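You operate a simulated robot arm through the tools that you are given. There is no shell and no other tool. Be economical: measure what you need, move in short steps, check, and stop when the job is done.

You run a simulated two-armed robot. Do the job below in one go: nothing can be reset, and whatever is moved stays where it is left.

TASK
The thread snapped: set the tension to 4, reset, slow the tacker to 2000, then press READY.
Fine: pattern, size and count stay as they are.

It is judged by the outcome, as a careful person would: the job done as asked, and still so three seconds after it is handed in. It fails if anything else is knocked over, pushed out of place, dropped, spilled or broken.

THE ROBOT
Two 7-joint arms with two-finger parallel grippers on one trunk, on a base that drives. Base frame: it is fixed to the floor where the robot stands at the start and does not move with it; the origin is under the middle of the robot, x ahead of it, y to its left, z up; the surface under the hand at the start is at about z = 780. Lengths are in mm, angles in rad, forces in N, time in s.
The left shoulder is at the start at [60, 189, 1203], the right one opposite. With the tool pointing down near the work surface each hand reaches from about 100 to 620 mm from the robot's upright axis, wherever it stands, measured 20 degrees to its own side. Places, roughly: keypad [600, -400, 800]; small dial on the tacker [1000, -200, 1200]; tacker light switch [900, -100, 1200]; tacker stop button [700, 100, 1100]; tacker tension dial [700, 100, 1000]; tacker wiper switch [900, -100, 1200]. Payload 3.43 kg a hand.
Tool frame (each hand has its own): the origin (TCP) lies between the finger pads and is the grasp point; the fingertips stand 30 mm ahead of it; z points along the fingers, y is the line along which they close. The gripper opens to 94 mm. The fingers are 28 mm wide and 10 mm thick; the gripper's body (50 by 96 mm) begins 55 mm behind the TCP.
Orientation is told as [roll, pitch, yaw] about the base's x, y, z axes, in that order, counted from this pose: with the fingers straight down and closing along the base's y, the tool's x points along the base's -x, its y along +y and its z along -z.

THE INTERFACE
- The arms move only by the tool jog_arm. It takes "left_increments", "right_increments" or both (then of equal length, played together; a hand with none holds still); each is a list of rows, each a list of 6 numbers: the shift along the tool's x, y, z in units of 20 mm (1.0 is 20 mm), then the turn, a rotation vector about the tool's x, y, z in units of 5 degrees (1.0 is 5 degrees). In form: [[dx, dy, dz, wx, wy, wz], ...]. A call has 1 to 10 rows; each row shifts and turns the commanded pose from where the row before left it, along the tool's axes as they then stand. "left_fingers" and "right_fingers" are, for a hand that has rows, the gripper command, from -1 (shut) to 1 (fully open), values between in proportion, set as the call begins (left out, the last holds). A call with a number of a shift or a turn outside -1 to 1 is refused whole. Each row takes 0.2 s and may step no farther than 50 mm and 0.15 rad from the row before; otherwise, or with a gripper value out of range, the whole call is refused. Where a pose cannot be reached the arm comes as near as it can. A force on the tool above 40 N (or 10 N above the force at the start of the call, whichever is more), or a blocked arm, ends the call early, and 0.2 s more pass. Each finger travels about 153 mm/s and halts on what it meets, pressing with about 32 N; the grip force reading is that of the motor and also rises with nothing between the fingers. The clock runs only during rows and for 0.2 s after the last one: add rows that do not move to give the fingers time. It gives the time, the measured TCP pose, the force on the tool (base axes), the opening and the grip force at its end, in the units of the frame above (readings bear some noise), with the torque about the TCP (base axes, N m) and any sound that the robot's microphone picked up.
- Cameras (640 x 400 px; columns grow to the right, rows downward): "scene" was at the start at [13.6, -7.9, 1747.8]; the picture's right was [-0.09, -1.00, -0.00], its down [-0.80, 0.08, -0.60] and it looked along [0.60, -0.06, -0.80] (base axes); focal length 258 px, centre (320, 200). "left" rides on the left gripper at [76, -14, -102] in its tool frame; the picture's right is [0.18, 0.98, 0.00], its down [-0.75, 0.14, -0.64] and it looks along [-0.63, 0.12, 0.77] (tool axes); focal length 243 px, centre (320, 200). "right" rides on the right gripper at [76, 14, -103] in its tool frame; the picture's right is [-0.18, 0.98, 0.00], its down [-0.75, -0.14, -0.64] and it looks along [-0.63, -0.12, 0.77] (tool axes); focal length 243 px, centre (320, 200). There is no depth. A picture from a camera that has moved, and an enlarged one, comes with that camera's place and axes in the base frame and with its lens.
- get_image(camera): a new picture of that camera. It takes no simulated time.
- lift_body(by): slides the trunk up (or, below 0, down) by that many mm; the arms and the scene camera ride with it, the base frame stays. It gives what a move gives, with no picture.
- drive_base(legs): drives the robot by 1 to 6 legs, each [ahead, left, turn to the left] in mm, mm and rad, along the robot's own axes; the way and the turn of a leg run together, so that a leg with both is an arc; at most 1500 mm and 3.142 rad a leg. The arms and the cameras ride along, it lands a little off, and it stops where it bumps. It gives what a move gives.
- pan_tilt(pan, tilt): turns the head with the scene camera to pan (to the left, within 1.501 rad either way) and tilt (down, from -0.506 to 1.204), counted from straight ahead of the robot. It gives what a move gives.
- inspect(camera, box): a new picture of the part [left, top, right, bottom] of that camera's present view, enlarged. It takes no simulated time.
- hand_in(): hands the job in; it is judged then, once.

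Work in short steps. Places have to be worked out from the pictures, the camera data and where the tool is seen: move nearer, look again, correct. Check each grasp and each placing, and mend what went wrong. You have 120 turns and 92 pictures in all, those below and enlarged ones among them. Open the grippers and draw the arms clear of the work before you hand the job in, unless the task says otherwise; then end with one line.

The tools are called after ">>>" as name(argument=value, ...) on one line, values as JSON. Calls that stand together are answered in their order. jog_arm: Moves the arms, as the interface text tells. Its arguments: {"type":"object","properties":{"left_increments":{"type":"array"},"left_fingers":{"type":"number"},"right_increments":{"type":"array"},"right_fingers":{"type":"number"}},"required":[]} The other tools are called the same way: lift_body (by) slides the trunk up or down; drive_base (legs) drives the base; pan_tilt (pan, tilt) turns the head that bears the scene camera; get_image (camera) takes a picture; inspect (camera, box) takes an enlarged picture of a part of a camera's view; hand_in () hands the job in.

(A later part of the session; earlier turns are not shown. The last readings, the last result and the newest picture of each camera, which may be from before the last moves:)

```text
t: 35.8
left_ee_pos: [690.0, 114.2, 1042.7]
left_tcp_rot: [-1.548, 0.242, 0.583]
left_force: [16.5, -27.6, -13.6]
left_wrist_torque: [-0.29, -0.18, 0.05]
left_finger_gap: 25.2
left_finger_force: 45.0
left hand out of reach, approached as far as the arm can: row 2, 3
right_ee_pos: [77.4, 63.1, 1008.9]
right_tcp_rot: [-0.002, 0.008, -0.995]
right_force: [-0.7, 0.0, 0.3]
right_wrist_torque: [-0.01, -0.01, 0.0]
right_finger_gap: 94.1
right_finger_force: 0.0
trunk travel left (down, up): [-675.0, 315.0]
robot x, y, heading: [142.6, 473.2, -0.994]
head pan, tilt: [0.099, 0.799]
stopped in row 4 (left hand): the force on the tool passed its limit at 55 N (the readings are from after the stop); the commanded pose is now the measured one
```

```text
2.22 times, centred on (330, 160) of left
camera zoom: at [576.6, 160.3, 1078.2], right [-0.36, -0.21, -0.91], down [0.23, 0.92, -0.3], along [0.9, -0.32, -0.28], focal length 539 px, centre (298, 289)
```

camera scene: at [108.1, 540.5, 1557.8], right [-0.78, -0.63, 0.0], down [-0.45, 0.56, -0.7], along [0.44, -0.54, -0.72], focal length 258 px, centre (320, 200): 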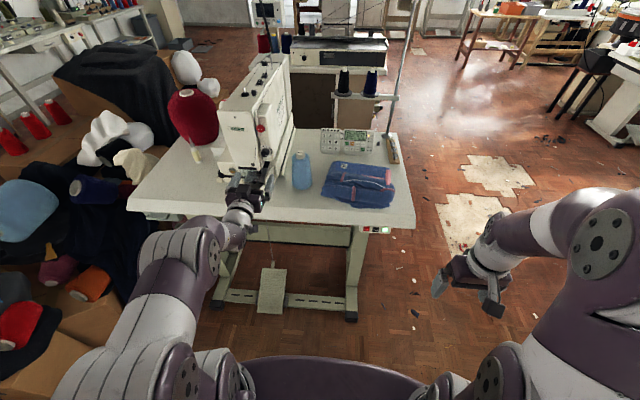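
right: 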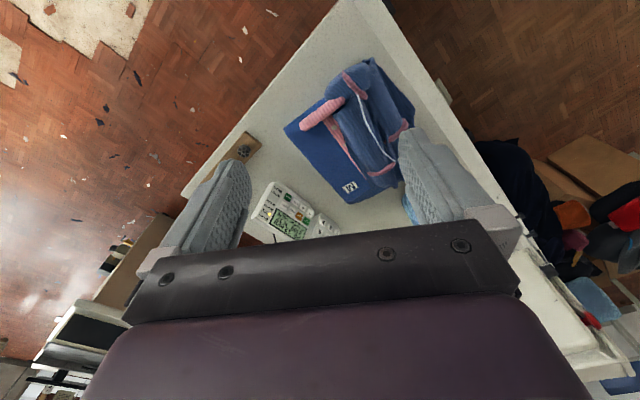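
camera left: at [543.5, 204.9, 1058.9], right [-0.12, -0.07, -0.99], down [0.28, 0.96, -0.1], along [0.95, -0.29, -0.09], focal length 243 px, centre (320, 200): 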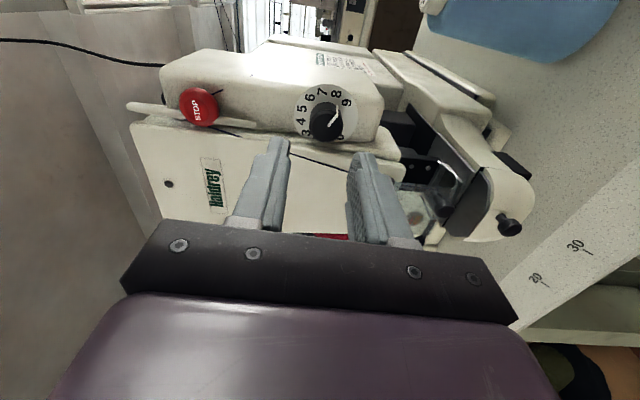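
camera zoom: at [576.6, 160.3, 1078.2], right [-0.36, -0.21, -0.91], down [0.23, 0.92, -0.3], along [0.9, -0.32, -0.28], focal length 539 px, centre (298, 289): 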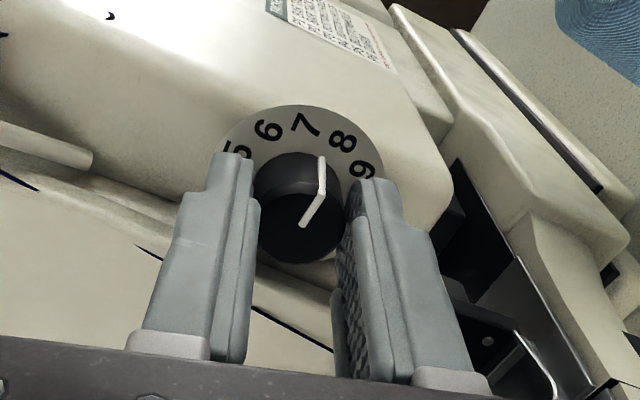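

The knob turns with the hand (pointer now ~7.7), but the arm is at a limit: it prefers being higher relative to the shoulder. I release, retreat 80 mm, roll back to vertical and rise 80 mm, then lower the trunk by the same.

>>> jog_arm(left_increments=[[0, 0, 0, 0, 0, 0], [0, 0, 0, 0, 0, 0], [0, 0, -1, 0, 0, 0], [0, 0, -1, 0, 0, 0], [0, 0, -1, 0, 0, 0], [0, 0, -1, 0, 0, 1], [0, 0, 0, 0, 0, 1], [0, 0, 0, 0, 0, 1], [0, 0, 0, 0, 0, 0.4]], left_fingers=-0.2)

>>> jog_arm(left_increments=[[0, -1, 0, 0, 0, 0], [0, -1, 0, 0, 0, 0], [0, -1, 0, 0, 0, 0], [0, -1, 0, 0, 0, 0], [0, 0, 0, 0, 0, 0]])

>>> lift_body(by=-80)

>>> get_image(camera="left")

```text
t: 37.8
left_ee_pos: [670.0, 155.2, 1050.1]
left_tcp_rot: [-1.554, -0.057, 0.58]
left_force: [0.6, 0.1, 0.5]
left_wrist_torque: [0.01, 0.01, 0.02]
left_finger_gap: 37.6
left_finger_force: 0.0
left hand out of reach, approached as far as the arm can: row 5, 6
right_ee_pos: [74.1, 66.5, 1009.6]
right_tcp_rot: [-0.001, 0.001, -0.994]
right_force: [-0.5, 0.5, -0.2]
right_wrist_torque: [0.01, 0.0, 0.03]
right_finger_gap: 94.1
right_finger_force: 0.1
trunk travel left (down, up): [-675.0, 315.0]
robot x, y, heading: [144.1, 472.5, -0.993]
head pan, tilt: [0.099, 0.799]
```

```text
t: 39.0
left_ee_pos: [665.9, 152.5, 1127.4]
left_tcp_rot: [-1.557, -0.057, 0.579]
left_force: [0.3, 0.3, 0.0]
left_wrist_torque: [-0.01, 0.02, 0.04]
left_finger_gap: 37.6
left_finger_force: 0.1
right_ee_pos: [74.7, 67.5, 1010.0]
right_tcp_rot: [0.0, 0.0, -0.994]
right_force: [0.4, -0.2, 0.4]
right_wrist_torque: [-0.02, 0.01, 0.02]
right_finger_gap: 93.9
right_finger_force: 0.1
trunk travel left (down, up): [-675.0, 315.0]
robot x, y, heading: [143.3, 473.2, -0.994]
head pan, tilt: [0.099, 0.799]
```

```text
t: 40.2
left_ee_pos: [664.9, 152.1, 1049.1]
left_tcp_rot: [-1.558, -0.056, 0.579]
left_force: [-0.6, 1.1, 0.2]
left_wrist_torque: [0.01, 0.04, 0.02]
left_finger_gap: 37.4
left_finger_force: 0.1
right_ee_pos: [74.7, 67.4, 929.1]
right_tcp_rot: [-0.002, 0.001, -0.993]
right_force: [0.1, 0.7, -0.8]
right_wrist_torque: [0.0, -0.01, -0.02]
right_finger_gap: 93.9
right_finger_force: 0.0
trunk travel left (down, up): [-595.0, 395.0]
robot x, y, heading: [139.2, 469.3, -0.997]
head pan, tilt: [0.099, 0.799]
```

```text
59 pictures are left
camera left: at [545.9, 196.0, 1061.1], right [-0.12, -0.06, -0.99], down [0.28, 0.95, -0.09], along [0.95, -0.29, -0.09], focal length 243 px, centre (320, 200)
```

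left: 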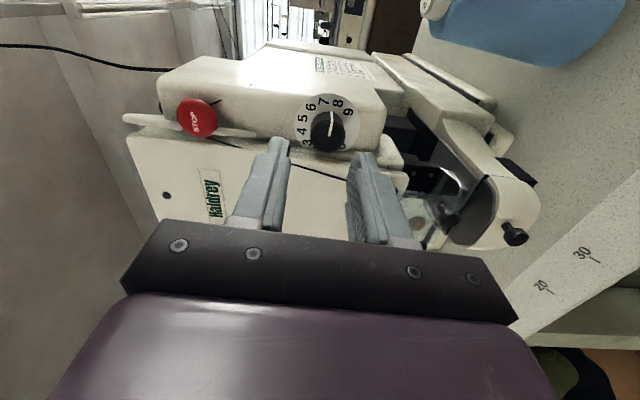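

Now there should be room. Knob tip is 70 mm ahead, 6 mm lower; I align and advance 54 mm.

>>> jog_arm(left_increments=[[-0.05, 0.3, 0, 0, 0, 0], [0, 0, 0.6, 0, 0, 0], [0, 0, 0.6, 0, 0, 0], [0, 0, 0.6, 0, 0, 0], [0, 0, 0.5, 0, 0, 0], [0, 0, 0.3, 0, 0, 0], [0, 0, 0, 0, 0, 0]])

>>> inspect(camera="left", box=[230, 70, 430, 250])

```text
t: 41.8
left_ee_pos: [695.1, 111.2, 1041.6]
left_tcp_rot: [-1.559, -0.056, 0.581]
left_force: [-4.5, 6.8, -0.7]
left_wrist_torque: [-0.18, -0.11, 0.05]
left_finger_gap: 37.0
left_finger_force: 0.0
right_ee_pos: [74.4, 67.0, 929.8]
right_tcp_rot: [-0.001, 0.001, -0.995]
right_force: [0.2, 0.3, -0.3]
right_wrist_torque: [-0.01, -0.01, 0.02]
right_finger_gap: 94.1
right_finger_force: 0.0
trunk travel left (down, up): [-595.0, 395.0]
robot x, y, heading: [141.7, 474.2, -0.994]
head pan, tilt: [0.099, 0.799]
```

```text
2.22 times, centred on (330, 160) of left
camera zoom: at [575.2, 153.9, 1054.3], right [-0.12, -0.06, -0.99], down [0.28, 0.95, -0.09], along [0.95, -0.29, -0.09], focal length 539 px, centre (298, 289)
```

zoom: 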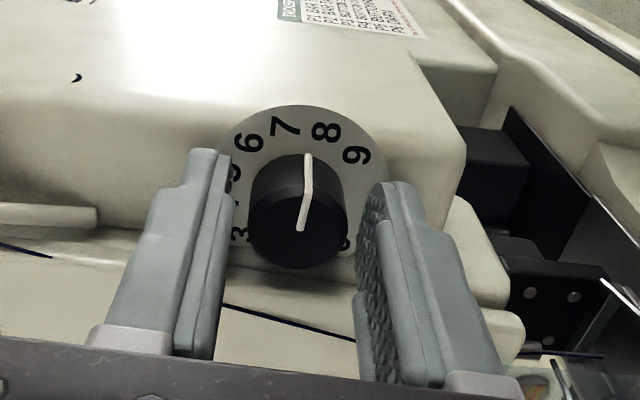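

All in reach now, centred. I ease 2 mm out, roll back +20° without gripping, then grip and turn -45°.

>>> jog_arm(left_increments=[[0, 0, -0.1, 0, 0, 1], [0, 0, 0, 0, 0, 1], [0, 0, 0, 0, 0, 1], [0, 0, 0, 0, 0, 1], [0, 0, 0, 0, 0, 0]])

>>> jog_arm(left_increments=[[0, 0, 0, 0, 0, 0], [0, 0, 0, 0, 0, 0], [0, 0, 0, 0, 0, -1], [0, 0, 0, 0, 0, -1], [0, 0, 0, 0, 0, -1], [0, 0, 0, 0, 0, -1], [0, 0, 0, 0, 0, -1], [0, 0, 0, 0, 0, -1], [0, 0, 0, 0, 0, -1], [0, 0, 0, 0, 0, -1]], left_fingers=-0.6)

>>> inspect(camera="left", box=[230, 70, 430, 250])

```text
t: 43.0
left_ee_pos: [689.7, 107.2, 1036.4]
left_tcp_rot: [-1.541, -0.407, 0.558]
left_force: [-11.7, -11.6, -3.2]
left_wrist_torque: [-0.27, 0.36, -0.32]
left_finger_gap: 35.7
left_finger_force: 0.0
right_ee_pos: [73.4, 65.4, 930.2]
right_tcp_rot: [0.001, 0.001, -0.996]
right_force: [0.3, 0.2, -0.3]
right_wrist_torque: [-0.04, 0.05, 0.01]
right_finger_gap: 94.0
right_finger_force: 0.0
trunk travel left (down, up): [-595.0, 395.0]
robot x, y, heading: [143.4, 474.6, -1.001]
head pan, tilt: [0.099, 0.799]
stopped in row 5 (left hand): the force on the tool passed its limit at 41 N (the readings are from after the stop); the commanded pose is now the measured one
```

```text
t: 45.2
left_ee_pos: [690.8, 109.1, 1043.4]
left_tcp_rot: [-1.559, 0.288, 0.577]
left_force: [6.3, -20.6, 33.2]
left_wrist_torque: [-1.18, -0.9, -0.59]
left_finger_gap: 25.4
left_finger_force: 44.7
right_ee_pos: [70.5, 65.7, 929.6]
right_tcp_rot: [0.002, 0.0, -0.995]
right_force: [0.3, 0.2, 0.6]
right_wrist_torque: [0.02, 0.02, 0.01]
right_finger_gap: 94.0
right_finger_force: 0.1
trunk travel left (down, up): [-595.0, 395.0]
robot x, y, heading: [138.6, 474.8, -0.992]
head pan, tilt: [0.099, 0.799]
```

```text
2.22 times, centred on (330, 160) of left
camera zoom: at [577.5, 156.7, 1080.9], right [-0.39, -0.24, -0.89], down [0.22, 0.91, -0.34], along [0.89, -0.33, -0.3], focal length 539 px, centre (298, 289)
```

zoom: 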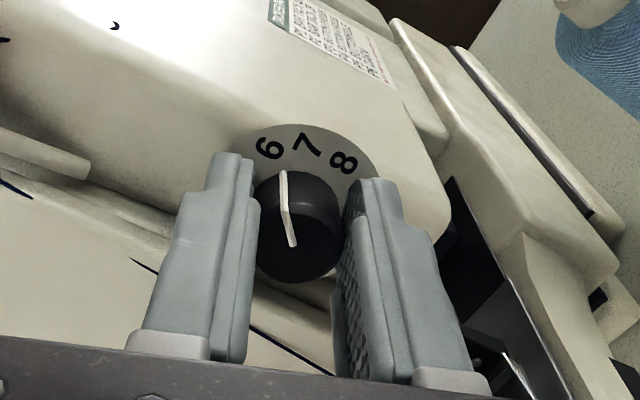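

Worked: pointer now ~6.3. I release (the forces should relax) and re-centre while rolling back to ~vertical.

>>> jog_arm(left_increments=[[0, 0, 0, 0, 0, 0], [0, 0, 0, 0, 0, 0]], left_fingers=-0.2)

>>> jog_arm(left_increments=[[0, 0, 0, 0, 0, 1], [0, 0, 0, 0, 0, 1], [0, 0, 0, 0, 0, 1], [0, 0, 0, 0, 0, 1], [0, 0, 0, 0, 0, 0]])

>>> inspect(camera="left", box=[230, 70, 430, 250])

```text
t: 45.8
left_ee_pos: [689.4, 110.5, 1035.9]
left_tcp_rot: [-1.544, 0.291, 0.583]
left_force: [-5.6, -6.0, 8.0]
left_wrist_torque: [0.07, -0.35, -0.02]
left_finger_gap: 40.7
left_finger_force: 2.1
right_ee_pos: [73.0, 66.4, 929.0]
right_tcp_rot: [0.003, 0.001, -0.995]
right_force: [0.2, -0.1, 0.7]
right_wrist_torque: [0.02, -0.02, -0.01]
right_finger_gap: 94.0
right_finger_force: 0.0
trunk travel left (down, up): [-595.0, 395.0]
robot x, y, heading: [141.1, 476.4, -0.996]
head pan, tilt: [0.099, 0.799]
```

```text
t: 47.0
left_ee_pos: [691.0, 109.1, 1036.3]
left_tcp_rot: [-1.545, -0.058, 0.572]
left_force: [-0.5, -0.4, 0.4]
left_wrist_torque: [0.01, -0.03, 0.01]
left_finger_gap: 37.5
left_finger_force: 0.1
right_ee_pos: [74.1, 67.7, 929.3]
right_tcp_rot: [0.001, -0.001, -0.996]
right_force: [0.2, -0.5, 0.0]
right_wrist_torque: [-0.03, 0.01, 0.02]
right_finger_gap: 93.8
right_finger_force: 0.0
trunk travel left (down, up): [-595.0, 395.0]
robot x, y, heading: [140.8, 474.5, -0.996]
head pan, tilt: [0.099, 0.799]
```

```text
2.22 times, centred on (330, 160) of left
camera zoom: at [571.7, 154.0, 1050.2], right [-0.12, -0.05, -0.99], down [0.29, 0.95, -0.08], along [0.95, -0.3, -0.1], focal length 539 px, centre (298, 289)
```

zoom: 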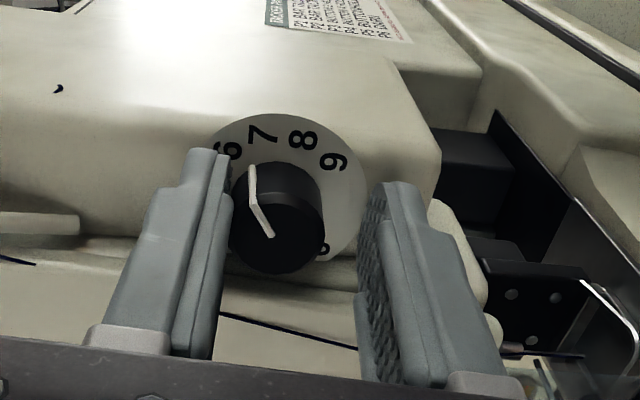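

Hand sits 6 mm low; I raise it, roll +8°, grip, and turn -40°.

>>> jog_arm(left_increments=[[0, -0.3, 0, 0, 0, 0], [0, 0, 0, 0, 0, 0.8], [0, 0, 0, 0, 0, 0.8], [0, 0, 0, 0, 0, 0]])

>>> jog_arm(left_increments=[[0, 0, 0, 0, 0, 0], [0, 0, 0, 0, 0, 0], [0, 0, 0, 0, 0, -1], [0, 0, 0, 0, 0, -1], [0, 0, 0, 0, 0, -1], [0, 0, 0, 0, 0, -1], [0, 0, 0, 0, 0, -1], [0, 0, 0, 0, 0, -1], [0, 0, 0, 0, 0, -1], [0, 0, 0, 0, 0, -1]], left_fingers=-0.6)

>>> jog_arm(left_increments=[[0, 0, 0, 0, 0, 0], [0, 0, 0, 0, 0, 0]], left_fingers=-0.2)

>>> jog_arm(left_increments=[[0, 0, 0, 0, 0, 1], [0, 0, 0, 0, 0, 1], [0, 0, 0, 0, 0, 1], [0, 0, 0, 0, 0, 1], [0, 0, 0, 0, 0, 0]])

>>> inspect(camera="left", box=[230, 70, 430, 250])

```text
t: 48.0
left_ee_pos: [691.2, 110.5, 1044.0]
left_tcp_rot: [-1.546, -0.198, 0.57]
left_force: [-0.7, 0.4, -0.5]
left_wrist_torque: [-0.02, 0.01, 0.02]
left_finger_gap: 37.6
left_finger_force: 0.2
right_ee_pos: [73.0, 67.0, 930.2]
right_tcp_rot: [0.002, 0.0, -0.996]
right_force: [-0.5, -0.1, 0.5]
right_wrist_torque: [0.03, 0.0, 0.01]
right_finger_gap: 94.1
right_finger_force: 0.0
trunk travel left (down, up): [-595.0, 395.0]
robot x, y, heading: [143.0, 475.4, -0.997]
head pan, tilt: [0.099, 0.799]
```

```text
t: 50.2
left_ee_pos: [688.9, 108.6, 1045.0]
left_tcp_rot: [-1.547, 0.503, 0.586]
left_force: [-14.8, -0.9, -8.1]
left_wrist_torque: [-0.45, -0.94, -0.1]
left_finger_gap: 25.4
left_finger_force: 45.2
right_ee_pos: [72.1, 67.2, 929.4]
right_tcp_rot: [0.002, 0.002, -0.994]
right_force: [-0.5, 0.4, 0.5]
right_wrist_torque: [-0.01, 0.0, 0.03]
right_finger_gap: 93.9
right_finger_force: 0.1
trunk travel left (down, up): [-595.0, 395.0]
robot x, y, heading: [141.0, 472.8, -0.998]
head pan, tilt: [0.099, 0.799]
```

```text
t: 50.8
left_ee_pos: [689.3, 107.6, 1044.2]
left_tcp_rot: [-1.544, 0.499, 0.585]
left_force: [-19.1, -5.6, -7.4]
left_wrist_torque: [0.06, -0.07, -0.11]
left_finger_gap: 28.5
left_finger_force: 0.1
right_ee_pos: [71.5, 67.0, 928.7]
right_tcp_rot: [0.002, 0.001, -0.995]
right_force: [0.9, 0.9, 0.2]
right_wrist_torque: [0.04, -0.02, -0.01]
right_finger_gap: 94.1
right_finger_force: 0.0
trunk travel left (down, up): [-595.0, 395.0]
robot x, y, heading: [142.6, 475.7, -0.999]
head pan, tilt: [0.099, 0.799]
```

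```text
t: 52.0
left_ee_pos: [691.1, 110.0, 1044.9]
left_tcp_rot: [-1.547, 0.151, 0.58]
left_force: [0.3, 0.5, -0.1]
left_wrist_torque: [-0.03, 0.0, 0.0]
left_finger_gap: 37.4
left_finger_force: 0.0
right_ee_pos: [74.1, 67.7, 929.9]
right_tcp_rot: [-0.001, 0.0, -0.995]
right_force: [0.1, -0.3, -0.3]
right_wrist_torque: [-0.02, -0.04, -0.02]
right_finger_gap: 93.9
right_finger_force: 0.1
trunk travel left (down, up): [-595.0, 395.0]
robot x, y, heading: [141.8, 472.7, -0.997]
head pan, tilt: [0.099, 0.799]
```

```text
2.22 times, centred on (330, 160) of left
camera zoom: at [575.2, 155.9, 1073.2], right [-0.29, -0.16, -0.94], down [0.25, 0.94, -0.24], along [0.92, -0.31, -0.23], focal length 539 px, centre (298, 289)
```

zoom: 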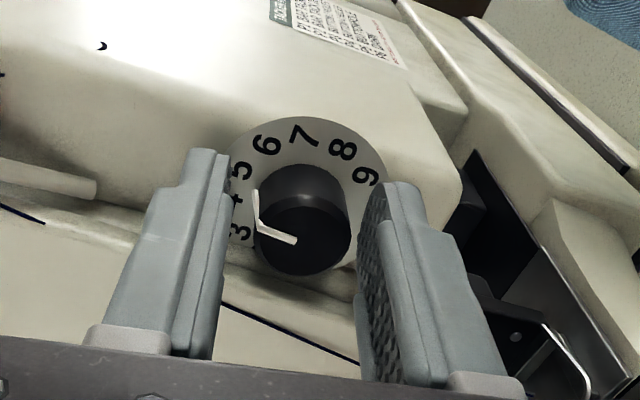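

Pointer is around 5 now. I zoom for a precise reading.

>>> inspect(camera="left", box=[290, 110, 370, 200])

>>> inspect(camera="scene", box=[230, 70, 310, 160])

```text
4.44 times, centred on (330, 155) of left
camera zoom: at [575.2, 155.9, 1073.2], right [-0.29, -0.16, -0.94], down [0.25, 0.94, -0.24], along [0.92, -0.31, -0.23], focal length 1078 px, centre (276, 400)
```

zoom: 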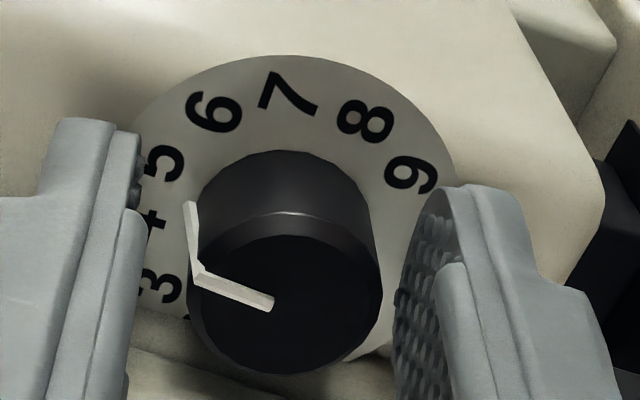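

```text
4.44 times, centred on (270, 115) of scene
camera zoom: at [159.4, 460.8, 1477.8], right [-0.78, -0.62, 0.0], down [-0.45, 0.56, -0.7], along [0.44, -0.54, -0.72], focal length 1148 px, centre (542, 578)
```

zoom: 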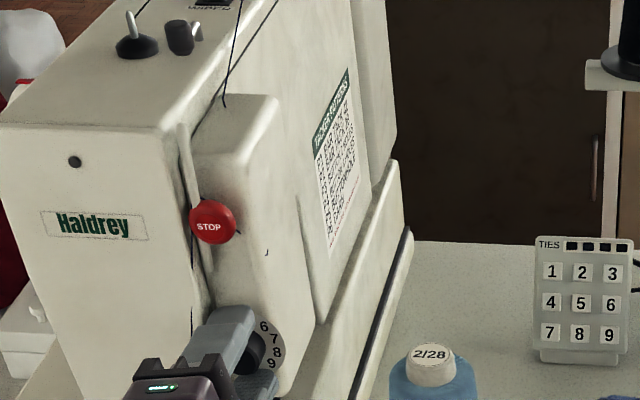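

Reading ambiguous between 4.4 and 5 from this oblique angle. I retreat 60 mm and look more squarely.

>>> jog_arm(left_increments=[[0, 0, -1, 0, 0, 0], [0, 0, -1, 0, 0, 0], [0, 0, -1, 0, 0, 0], [0, 0, -0.5, 0, 0, 0], [0, 0, 0, 0, 0, 0]])

>>> inspect(camera="left", box=[285, 70, 365, 150])

>>> inspect(camera="scene", box=[245, 115, 295, 165])

```text
t: 53.2
left_ee_pos: [653.2, 168.9, 1043.6]
left_tcp_rot: [-1.546, 0.154, 0.578]
left_force: [-0.1, 0.8, -1.2]
left_wrist_torque: [-0.01, -0.02, -0.02]
left_finger_gap: 37.6
left_finger_force: 0.0
right_ee_pos: [73.7, 67.7, 930.4]
right_tcp_rot: [-0.002, 0.0, -0.993]
right_force: [0.1, 0.9, -0.3]
right_wrist_torque: [0.01, 0.01, -0.01]
right_finger_gap: 93.9
right_finger_force: 0.0
trunk travel left (down, up): [-595.0, 395.0]
robot x, y, heading: [144.2, 473.6, -0.994]
head pan, tilt: [0.099, 0.799]
```

```text
5.00 times, centred on (325, 110) of left
camera zoom: at [537.1, 214.9, 1072.9], right [-0.29, -0.16, -0.94], down [0.26, 0.94, -0.24], along [0.92, -0.31, -0.23], focal length 1213 px, centre (295, 650)
```

zoom: 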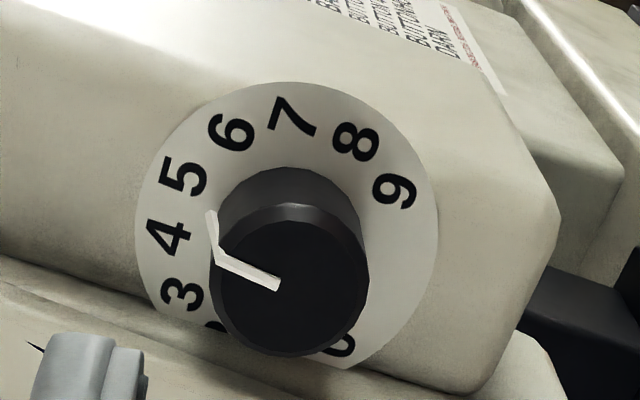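

```text
8.00 times, centred on (270, 140) of scene
camera zoom: at [159.4, 460.8, 1477.7], right [-0.78, -0.62, 0.0], down [-0.45, 0.56, -0.7], along [0.44, -0.54, -0.72], focal length 2066 px, centre (720, 680)
```

zoom: 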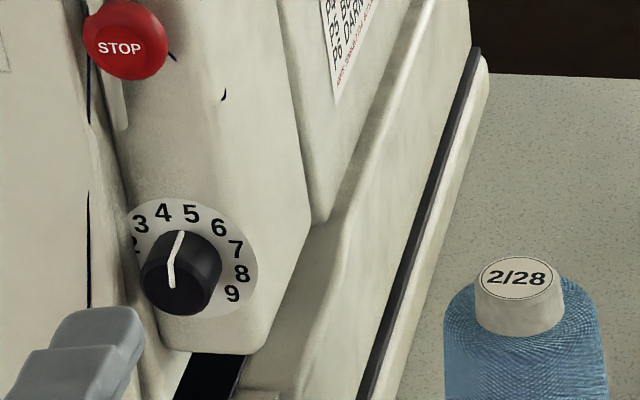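

Both views now agree: pointer ≈4.5, so ~15° more. I roll back, re-enter to the same spot, grip and turn -15°, release and withdraw.

>>> jog_arm(left_increments=[[0, 0, 0, 0, 0, 1], [0, 0, 0, 0, 0, 1], [0, 0, 0, 0, 0, 0.5], [0, 0, 1, 0, 0, 0], [0, 0, 1, 0, 0, 0], [0, 0, 1, 0, 0, 0], [0, 0, 0.5, 0, 0, 0], [0, 0, 0, 0, 0, 0]])

>>> jog_arm(left_increments=[[0, 0, 0, 0, 0, 0], [0, 0, 0, 0, 0, 0], [0, 0, 0, 0, 0, -1], [0, 0, 0, 0, 0, -1], [0, 0, 0, 0, 0, -1], [0, 0, 0, 0, 0, 0]], left_fingers=-0.6)

>>> inspect(camera="left", box=[290, 90, 370, 190])

```text
t: 55.0
left_ee_pos: [691.5, 109.7, 1043.3]
left_tcp_rot: [-1.55, -0.067, 0.573]
left_force: [-0.6, 0.8, 0.2]
left_wrist_torque: [0.05, -0.01, 0.03]
left_finger_gap: 37.7
left_finger_force: 0.1
right_ee_pos: [73.3, 66.8, 929.3]
right_tcp_rot: [-0.001, -0.001, -0.995]
right_force: [0.4, -1.1, 0.5]
right_wrist_torque: [-0.03, 0.0, 0.0]
right_finger_gap: 94.1
right_finger_force: 0.1
trunk travel left (down, up): [-595.0, 395.0]
robot x, y, heading: [140.3, 473.0, -0.993]
head pan, tilt: [0.099, 0.799]
```

```text
t: 56.4
left_ee_pos: [691.5, 109.3, 1043.1]
left_tcp_rot: [-1.547, 0.198, 0.582]
left_force: [-2.5, 1.0, -3.3]
left_wrist_torque: [-0.69, -0.43, -0.85]
left_finger_gap: 25.5
left_finger_force: 44.7
right_ee_pos: [73.1, 66.7, 928.9]
right_tcp_rot: [-0.001, 0.0, -0.995]
right_force: [-0.2, 0.2, -0.5]
right_wrist_torque: [0.01, 0.02, -0.04]
right_finger_gap: 94.3
right_finger_force: 0.0
trunk travel left (down, up): [-595.0, 395.0]
robot x, y, heading: [138.2, 479.8, -0.994]
head pan, tilt: [0.099, 0.799]
```

```text
4.00 times, centred on (330, 140) of left
camera zoom: at [576.1, 156.0, 1075.4], right [-0.33, -0.18, -0.93], down [0.24, 0.93, -0.27], along [0.91, -0.32, -0.26], focal length 970 px, centre (280, 440)
```

zoom: 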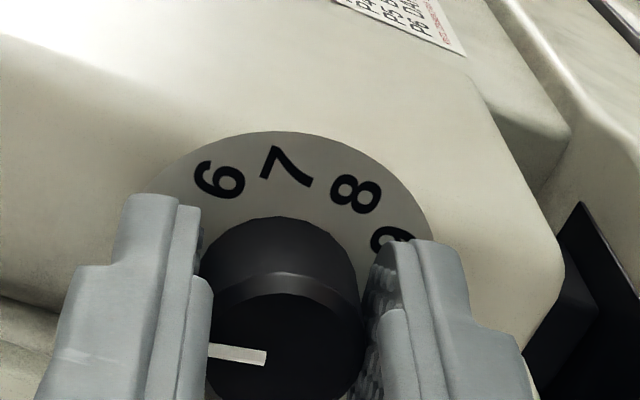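

The pointer now seems aligned with 4. I release, withdraw and check.

>>> jog_arm(left_increments=[[0, 0, 0, 0, 0, 0], [0, 0, 0, 0, 0, 0], [0, 0, -1, 0, 0, 0], [0, 0, -1, 0, 0, 0], [0, 0, -1, 0, 0, 0], [0, 0, -1, 0, 0, 0], [0, 0, 0, 0, 0, 0]], left_fingers=-0.2)

>>> inspect(camera="left", box=[285, 70, 365, 150])

>>> inspect(camera="scene", box=[245, 115, 295, 165])

```text
t: 58.0
left_ee_pos: [650.1, 171.9, 1048.0]
left_tcp_rot: [-1.545, 0.197, 0.581]
left_force: [-0.1, -0.2, -0.5]
left_wrist_torque: [-0.01, 0.0, 0.01]
left_finger_gap: 37.7
left_finger_force: 0.1
left hand out of reach, approached as far as the arm can: row 6
right_ee_pos: [74.3, 66.4, 928.6]
right_tcp_rot: [0.0, 0.001, -0.993]
right_force: [-0.4, 0.6, -0.2]
right_wrist_torque: [0.02, -0.03, -0.03]
right_finger_gap: 93.9
right_finger_force: 0.0
trunk travel left (down, up): [-595.0, 395.0]
robot x, y, heading: [137.6, 476.1, -0.992]
head pan, tilt: [0.099, 0.799]
```

```text
5.00 times, centred on (325, 110) of left
camera zoom: at [535.5, 218.9, 1080.6], right [-0.33, -0.18, -0.93], down [0.24, 0.93, -0.27], along [0.91, -0.31, -0.26], focal length 1213 px, centre (295, 650)
```

zoom: 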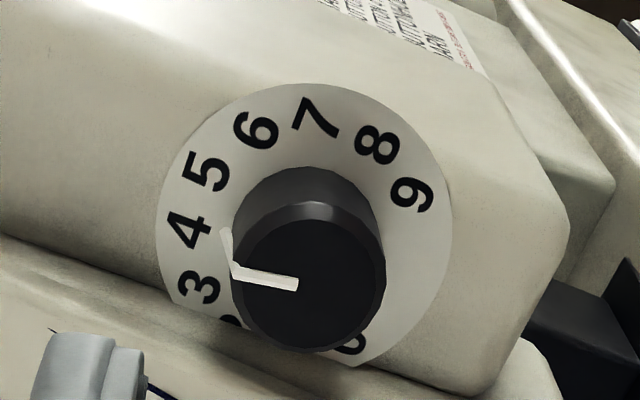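

```text
8.00 times, centred on (270, 140) of scene
camera zoom: at [159.5, 460.7, 1477.7], right [-0.78, -0.62, 0.0], down [-0.45, 0.56, -0.7], along [0.44, -0.54, -0.72], focal length 2066 px, centre (720, 680)
```

zoom: 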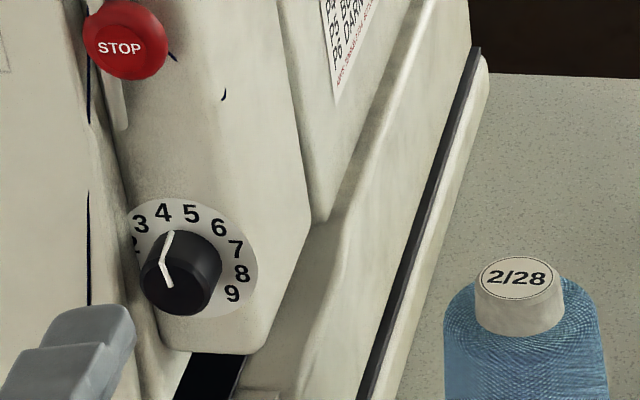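

Tension reads 4 from both views. Next the keypad: I'll use the left hand from the table's right-hand side. First back the base away and raise the trunk again, un-rolling the hand.

>>> drive_base(legs=[[-200, 0, 0]])

>>> lift_body(by=280)

>>> jog_arm(left_increments=[[0, 0, 0, 0, 0, 1], [0, 0, 0, 0, 0, 1], [0, 0, 0, 0, 0, 1], [0, 0, 0, 0, 0, 1], [0, 0, 0, 0, 0, 1], [0, 0, 0, 0, 0, 1], [0, 0, 0, 0, 0, 1], [0, 0, 0, 0, 0, 1], [0, 0, 0, 0, 0, 1], [0, 0, 0, 0, 0, 1]], left_fingers=-1)

>>> jog_arm(left_increments=[[0, 0, 0, 0, 0, 1], [0, 0, 0, 0, 0, 1], [0, 0, 0, 0, 0, 1], [0, 0, 0, 0, 0, 1], [0, 0, 0, 0, 0, 1], [0, 0, 0, 0, 0, 1], [0, 0, 0, 0, 0, 1], [0, 0, 0, 0, 0, 1], [0, 0, 0, 0, 0, 1], [0, 0, 0, 0, 0, 1]])

>>> jog_arm(left_increments=[[0, 0, 0, 0, 1, 0], [0, 0, 0, 0, 1, 0], [0, 0, 0, 0, 1, 0], [0, 0, 0, 0, 1, 0], [0, 0, 0, 0, 1, 0], [0, 0, 0, 0, 1, 0], [0, 0, 0, 0, 1, 0], [0, 0, 0, 0, 1, 0], [0, 0, 0, 0, 1, 0]])

>>> jog_arm(left_increments=[[0, 0, 0, 0, 1, 0], [0, 0, 0, 0, 1, 0], [0, 0, 0, 0, 1, 0], [0, 0, 0, 0, 1, 0], [0, 0, 0, 0, 1, 0], [0, 0, 0, 0, 1, 0], [0, 0, 0, 0, 1, 0], [0, 0, 0, 0, 1, 0], [0, 0, 0, 0, 1, 0]])

```text
t: 59.6
left_ee_pos: [542.4, 343.3, 1048.1]
left_tcp_rot: [-1.543, 0.194, 0.584]
left_force: [0.4, 0.2, 1.1]
left_wrist_torque: [0.0, 0.0, 0.01]
left_finger_gap: 37.6
left_finger_force: 0.0
right_ee_pos: [-34.8, 236.2, 928.9]
right_tcp_rot: [0.0, 0.0, -0.992]
right_force: [0.0, 0.5, -0.1]
right_wrist_torque: [-0.02, -0.02, -0.02]
right_finger_gap: 94.1
right_finger_force: 0.0
trunk travel left (down, up): [-595.0, 395.0]
robot x, y, heading: [32.9, 643.1, -0.993]
head pan, tilt: [0.099, 0.799]
```

```text
t: 62.5
left_ee_pos: [541.6, 342.1, 1327.4]
left_tcp_rot: [-1.541, 0.196, 0.582]
left_force: [-0.4, 0.7, -0.2]
left_wrist_torque: [0.01, -0.01, 0.01]
left_finger_gap: 38.0
left_finger_force: 0.2
right_ee_pos: [-34.7, 235.0, 1209.9]
right_tcp_rot: [-0.001, 0.0, -0.992]
right_force: [0.4, 0.1, 0.1]
right_wrist_torque: [0.02, -0.02, 0.03]
right_finger_gap: 93.9
right_finger_force: 0.0
trunk travel left (down, up): [-875.0, 115.0]
robot x, y, heading: [32.5, 641.6, -0.994]
head pan, tilt: [0.099, 0.799]
```

```text
t: 64.7
left_ee_pos: [543.0, 342.4, 1328.8]
left_tcp_rot: [-1.538, -0.678, 0.557]
left_force: [0.5, 0.0, -0.1]
left_wrist_torque: [0.0, 0.01, -0.05]
left_finger_gap: 0.2
left_finger_force: 32.0
right_ee_pos: [-33.4, 236.1, 1209.1]
right_tcp_rot: [0.001, -0.001, -0.991]
right_force: [-1.1, 0.0, -0.3]
right_wrist_torque: [0.02, -0.01, -0.03]
right_finger_gap: 94.0
right_finger_force: 0.0
trunk travel left (down, up): [-875.0, 115.0]
robot x, y, heading: [33.5, 645.4, -0.997]
head pan, tilt: [0.099, 0.799]
```

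```text
t: 66.9
left_ee_pos: [541.1, 342.9, 1328.9]
left_tcp_rot: [-0.624, -1.535, -0.366]
left_force: [-0.2, -0.1, 0.1]
left_wrist_torque: [-0.01, 0.01, 0.06]
left_finger_gap: 0.1
left_finger_force: 32.1
right_ee_pos: [-34.1, 234.8, 1209.6]
right_tcp_rot: [0.001, -0.001, -0.991]
right_force: [-0.8, 0.1, 0.1]
right_wrist_torque: [0.0, 0.01, 0.0]
right_finger_gap: 94.0
right_finger_force: 0.1
trunk travel left (down, up): [-875.0, 115.0]
robot x, y, heading: [32.9, 642.4, -0.995]
head pan, tilt: [0.099, 0.799]
```

```text
t: 68.9
left_ee_pos: [542.2, 342.4, 1326.8]
left_tcp_rot: [-0.031, -0.755, -0.972]
left_force: [0.0, -0.2, 1.0]
left_wrist_torque: [0.01, 0.0, -0.01]
left_finger_gap: 0.0
left_finger_force: 31.8
right_ee_pos: [-34.5, 235.6, 1209.6]
right_tcp_rot: [0.001, 0.002, -0.992]
right_force: [-0.4, 0.4, -0.1]
right_wrist_torque: [0.02, 0.01, 0.0]
right_finger_gap: 94.1
right_finger_force: 0.2
trunk travel left (down, up): [-875.0, 115.0]
robot x, y, heading: [31.2, 642.8, -0.995]
head pan, tilt: [0.099, 0.799]
```

```text
t: 70.9
left_ee_pos: [497.4, 385.3, 1227.7]
left_tcp_rot: [-0.021, 0.024, -0.993]
left_force: [0.3, 1.1, -0.4]
left_wrist_torque: [-0.01, 0.01, -0.02]
left_finger_gap: 0.0
left_finger_force: 31.7
left hand out of reach, approached as far as the arm can: row 6, 7, 8, 9
right_ee_pos: [-34.2, 235.2, 1209.2]
right_tcp_rot: [0.0, 0.002, -0.992]
right_force: [1.1, 0.6, 0.0]
right_wrist_torque: [0.01, 0.01, 0.0]
right_finger_gap: 94.0
right_finger_force: 0.0
trunk travel left (down, up): [-875.0, 115.0]
robot x, y, heading: [28.7, 642.4, -0.991]
head pan, tilt: [0.099, 0.799]
```

The left hand is tool-down at fwd ~470. Now I drive around the table corner, staying well clear of it.

>>> drive_base(legs=[[0, 0, 0.9], [-130, 0, 0], [0, -1180, 0]])

>>> get_image(camera="scene")

```text
t: 80.0
left_ee_pos: [278.1, -303.0, 1228.8]
left_tcp_rot: [-0.024, 0.024, -0.089]
left_force: [-0.2, -0.1, -0.1]
left_wrist_torque: [0.0, 0.0, 0.02]
left_finger_gap: 0.0
left_finger_force: 32.6
right_ee_pos: [67.0, -816.0, 1208.6]
right_tcp_rot: [0.0, 0.0, -0.087]
right_force: [0.4, 0.8, 0.1]
right_wrist_torque: [0.02, 0.02, 0.0]
right_finger_gap: 94.1
right_finger_force: 0.1
trunk travel left (down, up): [-875.0, 115.0]
robot x, y, heading: [-210.0, -510.7, -0.091]
head pan, tilt: [0.099, 0.799]
```

```text
47 pictures are left
camera scene: at [-190.5, -505.5, 1757.7], right [0.01, -1.0, 0.0], down [-0.72, -0.01, -0.7], along [0.7, 0.01, -0.72], focal length 258 px, centre (320, 200)
```

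scene: 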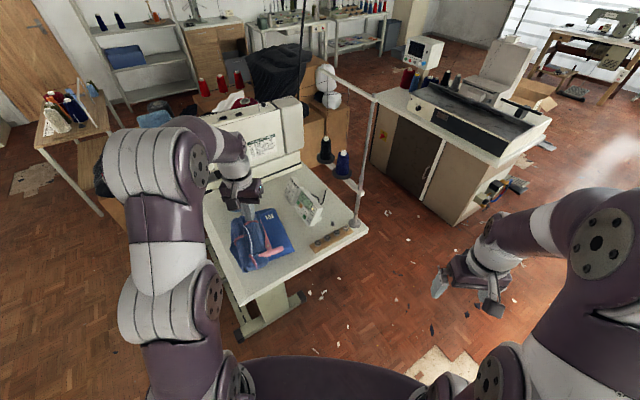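

Table edge and the keypad are clear in view; I drive ahead ~290 mm (staying ~300 mm off the table edge).

>>> drive_base(legs=[[290, -40, 0]])

>>> get_image(camera="scene")

>>> inspect(camera="scene", box=[240, 140, 400, 260])

```text
t: 82.0
left_ee_pos: [558.3, -367.3, 1228.6]
left_tcp_rot: [-0.021, 0.023, -0.088]
left_force: [0.4, 0.1, 0.0]
left_wrist_torque: [0.01, -0.01, -0.03]
left_finger_gap: 0.0
left_finger_force: 31.9
right_ee_pos: [348.0, -879.5, 1211.3]
right_tcp_rot: [0.0, 0.0, -0.089]
right_force: [0.5, 0.8, 0.6]
right_wrist_torque: [-0.02, 0.01, -0.01]
right_finger_gap: 93.9
right_finger_force: 0.1
trunk travel left (down, up): [-875.0, 115.0]
robot x, y, heading: [72.4, -578.4, -0.086]
head pan, tilt: [0.099, 0.799]
```

```text
46 pictures are left
camera scene: at [89.1, -570.3, 1757.8], right [0.01, -1.0, 0.0], down [-0.72, -0.01, -0.7], along [0.7, 0.01, -0.72], focal length 258 px, centre (320, 200)
```

scene: 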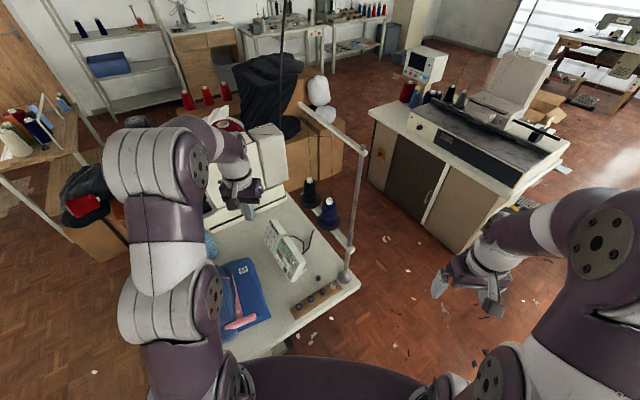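

```text
3.33 times, centred on (320, 200) of scene
camera zoom: at [89.1, -570.3, 1757.8], right [0.01, -1.0, 0.0], down [-0.72, -0.01, -0.7], along [0.7, 0.01, -0.72], focal length 861 px, centre (320, 200)
```

zoom: 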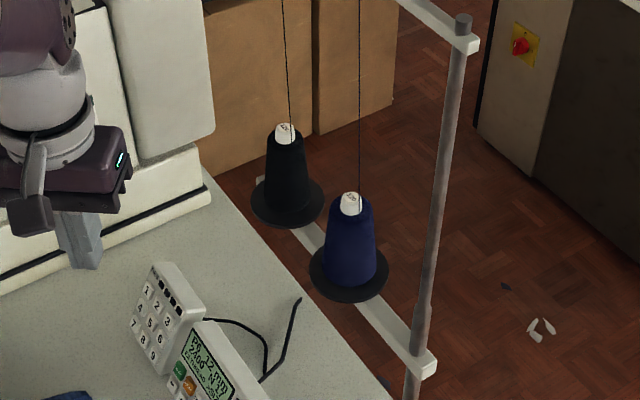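

>>> inspect(camera="scene", box=[255, 210, 325, 290])

>>> get_image(camera="left")

```text
5.00 times, centred on (290, 250) of scene
camera zoom: at [89.1, -570.3, 1757.8], right [0.01, -1.0, 0.0], down [-0.72, -0.01, -0.7], along [0.7, 0.01, -0.72], focal length 1291 px, centre (470, -50)
```

zoom: 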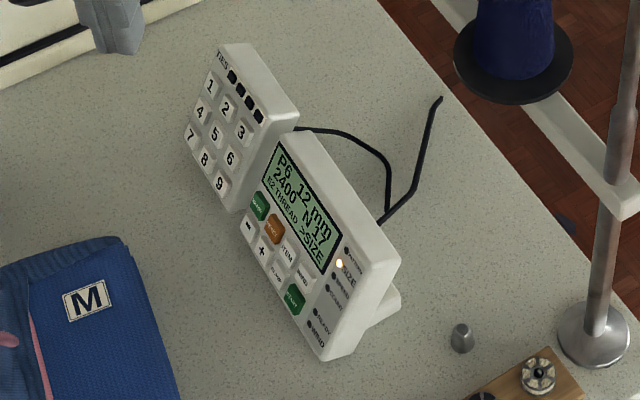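

```text
43 pictures are left
camera left: at [484.9, -373.3, 1333.9], right [-0.1, 1.0, -0.02], down [0.78, 0.09, 0.62], along [0.62, 0.05, -0.78], focal length 243 px, centre (320, 200)
```

left: 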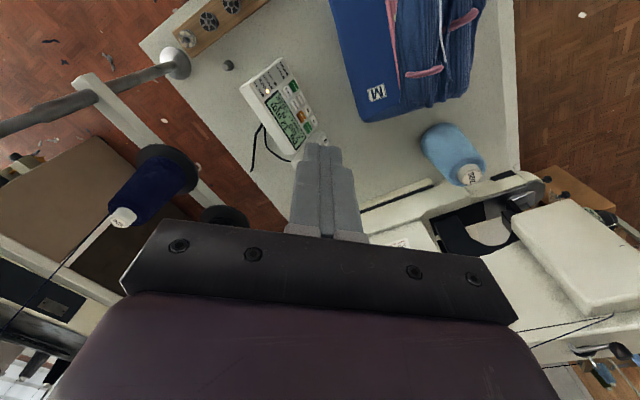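

The consoles' faces are tilted (~45°) toward the operator's side; READY ≈ (690,-393,828), minus ≈ (680,-379,814). I yaw the hand to face them as an operator would and pitch it ~20°.

>>> jog_arm(left_increments=[[0, 0, 0, 0, 0, 1], [0, 0, 0, 0, 0, 1], [0, 0, 0, 0, 0, 1], [0, 0, 0, 0, 0, 1], [0, 0, 0, 0, 0, 1], [0, 0, 0, 0, 0, 1], [0, 0, 0, 0, 0, 1], [0, 0, 0, 0, 0, 1], [0, 0, 0, 0, 0, 1], [0, 0, 0, 0, 0, 1]])

>>> jog_arm(left_increments=[[0, 0, 0.5, 0, -1, 0], [0, 0, 1, 0, -1, 0], [0, 0, 1, 0, -1, 0], [0, 0, 1, 0, -1, 0], [0, 0, 1, 0, 0, 0], [0, 0, 1, 0, 0, 0], [0, 0, 1, 0, 0, 0], [0, 0, 0, 0, 0, 0]])

>>> get_image(camera="left")

```text
t: 84.2
left_ee_pos: [559.9, -367.7, 1227.5]
left_tcp_rot: [-0.035, 0.0, -0.962]
left_force: [0.0, -0.5, -0.8]
left_wrist_torque: [0.03, -0.02, 0.01]
left_finger_gap: 0.1
left_finger_force: 31.7
right_ee_pos: [348.7, -879.9, 1209.7]
right_tcp_rot: [0.0, 0.001, -0.088]
right_force: [-0.3, 0.6, 0.0]
right_wrist_torque: [-0.01, -0.01, 0.02]
right_finger_gap: 93.9
right_finger_force: 0.1
trunk travel left (down, up): [-875.0, 115.0]
robot x, y, heading: [71.4, -573.2, -0.087]
head pan, tilt: [0.099, 0.799]
```

```text
t: 86.0
left_ee_pos: [575.0, -395.9, 1102.7]
left_tcp_rot: [-0.034, -0.35, -0.948]
left_force: [0.5, -0.4, -0.3]
left_wrist_torque: [-0.01, 0.01, 0.03]
left_finger_gap: 0.3
left_finger_force: 32.2
right_ee_pos: [349.5, -880.2, 1210.0]
right_tcp_rot: [0.0, 0.0, -0.086]
right_force: [-0.8, 0.7, 0.1]
right_wrist_torque: [0.03, -0.03, -0.01]
right_finger_gap: 94.0
right_finger_force: 0.1
trunk travel left (down, up): [-875.0, 115.0]
robot x, y, heading: [70.0, -578.2, -0.077]
head pan, tilt: [0.099, 0.799]
```

```text
42 pictures are left
camera left: at [504.6, -315.2, 1173.2], right [0.7, 0.7, -0.1], down [0.42, -0.3, 0.86], along [0.57, -0.64, -0.51], focal length 243 px, centre (320, 200)
```

left: 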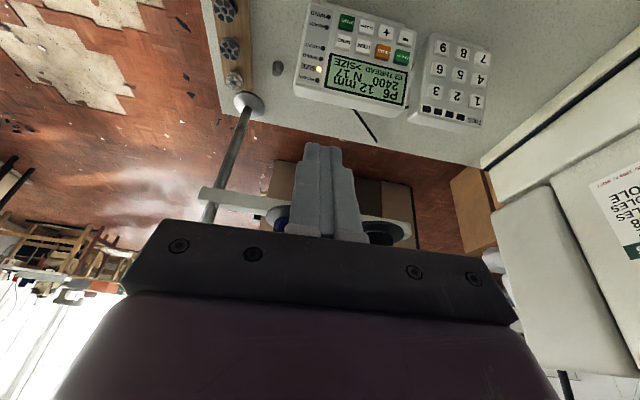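

Very consistent: RESET ≈ (667,-405,826), ITEM ≈ (644,-421,825), READY ≈ (690,-391,828), minus ≈ (678,-378,813). I move to hover ~60 mm off RESET.

>>> jog_arm(left_increments=[[0.38, 0.4, 0.97, 0, 0, 0], [0.38, 0.4, 0.97, 0, 0, 0], [0.38, 0.4, 0.97, 0, 0, 0], [0.38, 0.4, 0.97, 0, 0, 0], [0.38, 0.4, 0.97, 0, 0, 0], [0.38, 0.4, 0.97, 0, 0, 0], [0.38, 0.4, 0.97, 0, 0, 0], [0.38, 0.4, 0.97, 0, 0, 0], [0.38, 0.4, 0.97, 0, 0, 0], [0.38, 0.4, 0.97, 0, 0, 0]])

>>> get_image(camera="left")

```text
t: 88.2
left_ee_pos: [631.5, -350.1, 890.1]
left_tcp_rot: [-0.037, -0.348, -0.948]
left_force: [0.5, -0.9, -0.7]
left_wrist_torque: [-0.02, -0.01, 0.04]
left_finger_gap: 0.0
left_finger_force: 31.8
right_ee_pos: [349.1, -879.2, 1209.0]
right_tcp_rot: [0.0, 0.002, -0.087]
right_force: [-1.1, -0.3, -0.3]
right_wrist_torque: [-0.01, -0.01, 0.0]
right_finger_gap: 94.0
right_finger_force: 0.0
trunk travel left (down, up): [-875.0, 115.0]
robot x, y, heading: [70.9, -576.6, -0.091]
head pan, tilt: [0.099, 0.799]
```

```text
41 pictures are left
camera left: at [561.1, -268.5, 962.0], right [0.7, 0.7, -0.1], down [0.42, -0.3, 0.86], along [0.57, -0.64, -0.51], focal length 243 px, centre (320, 200)
```

left: 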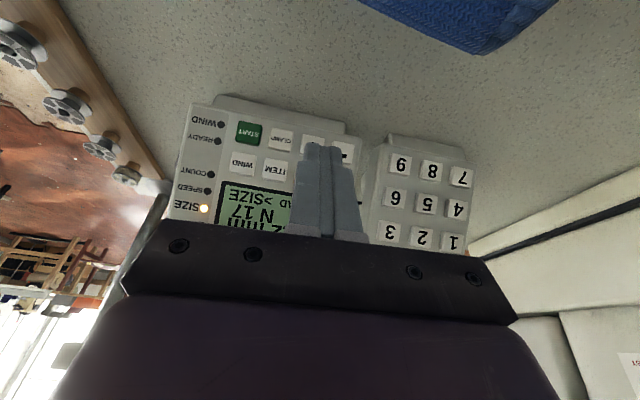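

The face is steeper (~55°), and refined RESET ≈ (665,-404,832). I pitch the hand 10° more and hover the fingertip ~25 mm in front of RESET.

>>> jog_arm(left_increments=[[0, 0, 0, 0, -1, 0], [0, 0, 0, 0, -1, 0], [-0.11, -0.02, 0.74, 0, 0, 0], [-0.11, -0.03, 0.74, 0, 0, 0], [0, 0, 0, 0, 0, 0]])

>>> inspect(camera="left", box=[200, 80, 460, 240])

>>> inspect(camera="scene", box=[250, 200, 330, 290])

```text
t: 89.4
left_ee_pos: [640.4, -366.5, 868.0]
left_tcp_rot: [-0.036, -0.523, -0.94]
left_force: [0.4, 0.8, -0.1]
left_wrist_torque: [0.01, 0.0, -0.02]
left_finger_gap: 0.0
left_finger_force: 31.9
right_ee_pos: [349.3, -880.2, 1210.0]
right_tcp_rot: [0.0, -0.001, -0.086]
right_force: [-0.1, 0.7, -0.1]
right_wrist_torque: [-0.02, 0.01, 0.02]
right_finger_gap: 94.0
right_finger_force: 0.1
trunk travel left (down, up): [-875.0, 115.0]
robot x, y, heading: [71.2, -577.5, -0.085]
head pan, tilt: [0.099, 0.799]
```

```text
2.46 times, centred on (330, 160) of left
camera zoom: at [563.5, -276.7, 920.0], right [0.71, 0.69, -0.12], down [0.33, -0.17, 0.93], along [0.62, -0.7, -0.35], focal length 597 px, centre (295, 298)
```

zoom: 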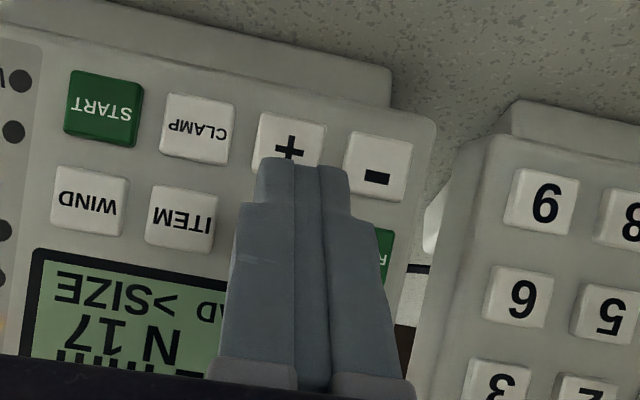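

```text
4.44 times, centred on (290, 245) of scene
camera zoom: at [90.8, -570.3, 1757.7], right [0.01, -1.0, 0.0], down [-0.72, -0.01, -0.7], along [0.7, 0.01, -0.72], focal length 1148 px, centre (453, 0)
```

zoom: 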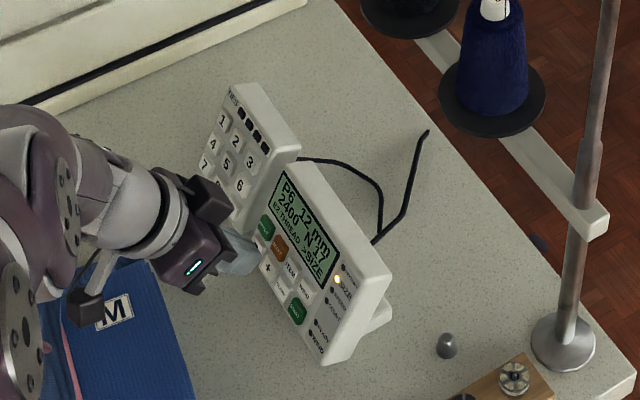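

Fingertip is lined up with RESET, ~23 mm off. I advance 18 mm along the face normal first.

>>> jog_arm(left_increments=[[-0.23, -0.02, 0.39, 0, 0, 0], [-0.23, -0.02, 0.39, 0, 0, 0], [0, 0, 0, 0, 0, 0]])

>>> inspect(camera="left", box=[200, 80, 460, 240])

>>> inspect(camera="scene", box=[280, 230, 320, 280])

```text
t: 90.2
left_ee_pos: [648.9, -378.7, 861.0]
left_tcp_rot: [-0.036, -0.525, -0.941]
left_force: [-1.2, 1.9, 1.5]
left_wrist_torque: [0.02, -0.02, -0.01]
left_finger_gap: 0.0
left_finger_force: 32.1
right_ee_pos: [349.7, -880.0, 1210.0]
right_tcp_rot: [0.0, 0.0, -0.086]
right_force: [-1.1, 0.2, 1.7]
right_wrist_torque: [0.03, -0.01, -0.01]
right_finger_gap: 94.0
right_finger_force: 0.1
trunk travel left (down, up): [-875.0, 115.0]
robot x, y, heading: [74.3, -574.9, -0.089]
head pan, tilt: [0.099, 0.799]
heard: click
```

```text
2.46 times, centred on (330, 160) of left
camera zoom: at [571.8, -290.0, 911.9], right [0.71, 0.69, -0.12], down [0.33, -0.17, 0.93], along [0.62, -0.7, -0.35], focal length 597 px, centre (295, 298)
```

zoom: 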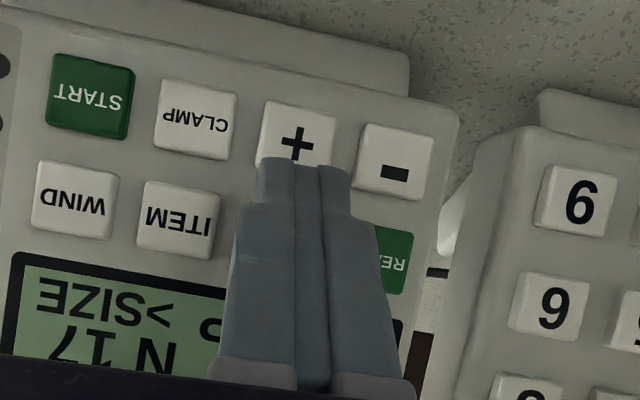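

```text
8.00 times, centred on (300, 255) of scene
camera zoom: at [90.8, -570.2, 1757.7], right [0.01, -1.0, 0.0], down [-0.72, -0.01, -0.7], along [0.7, 0.01, -0.72], focal length 2066 px, centre (480, -240)
```

zoom: 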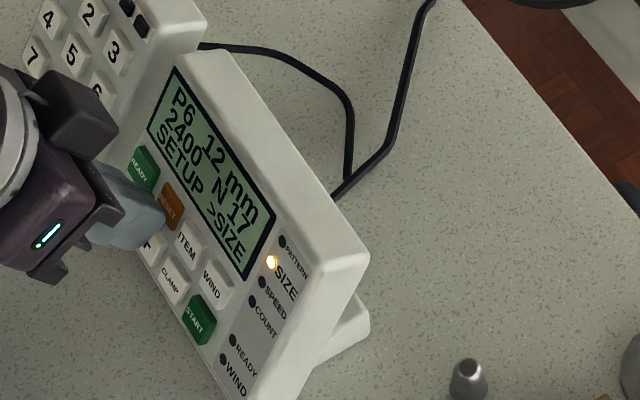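

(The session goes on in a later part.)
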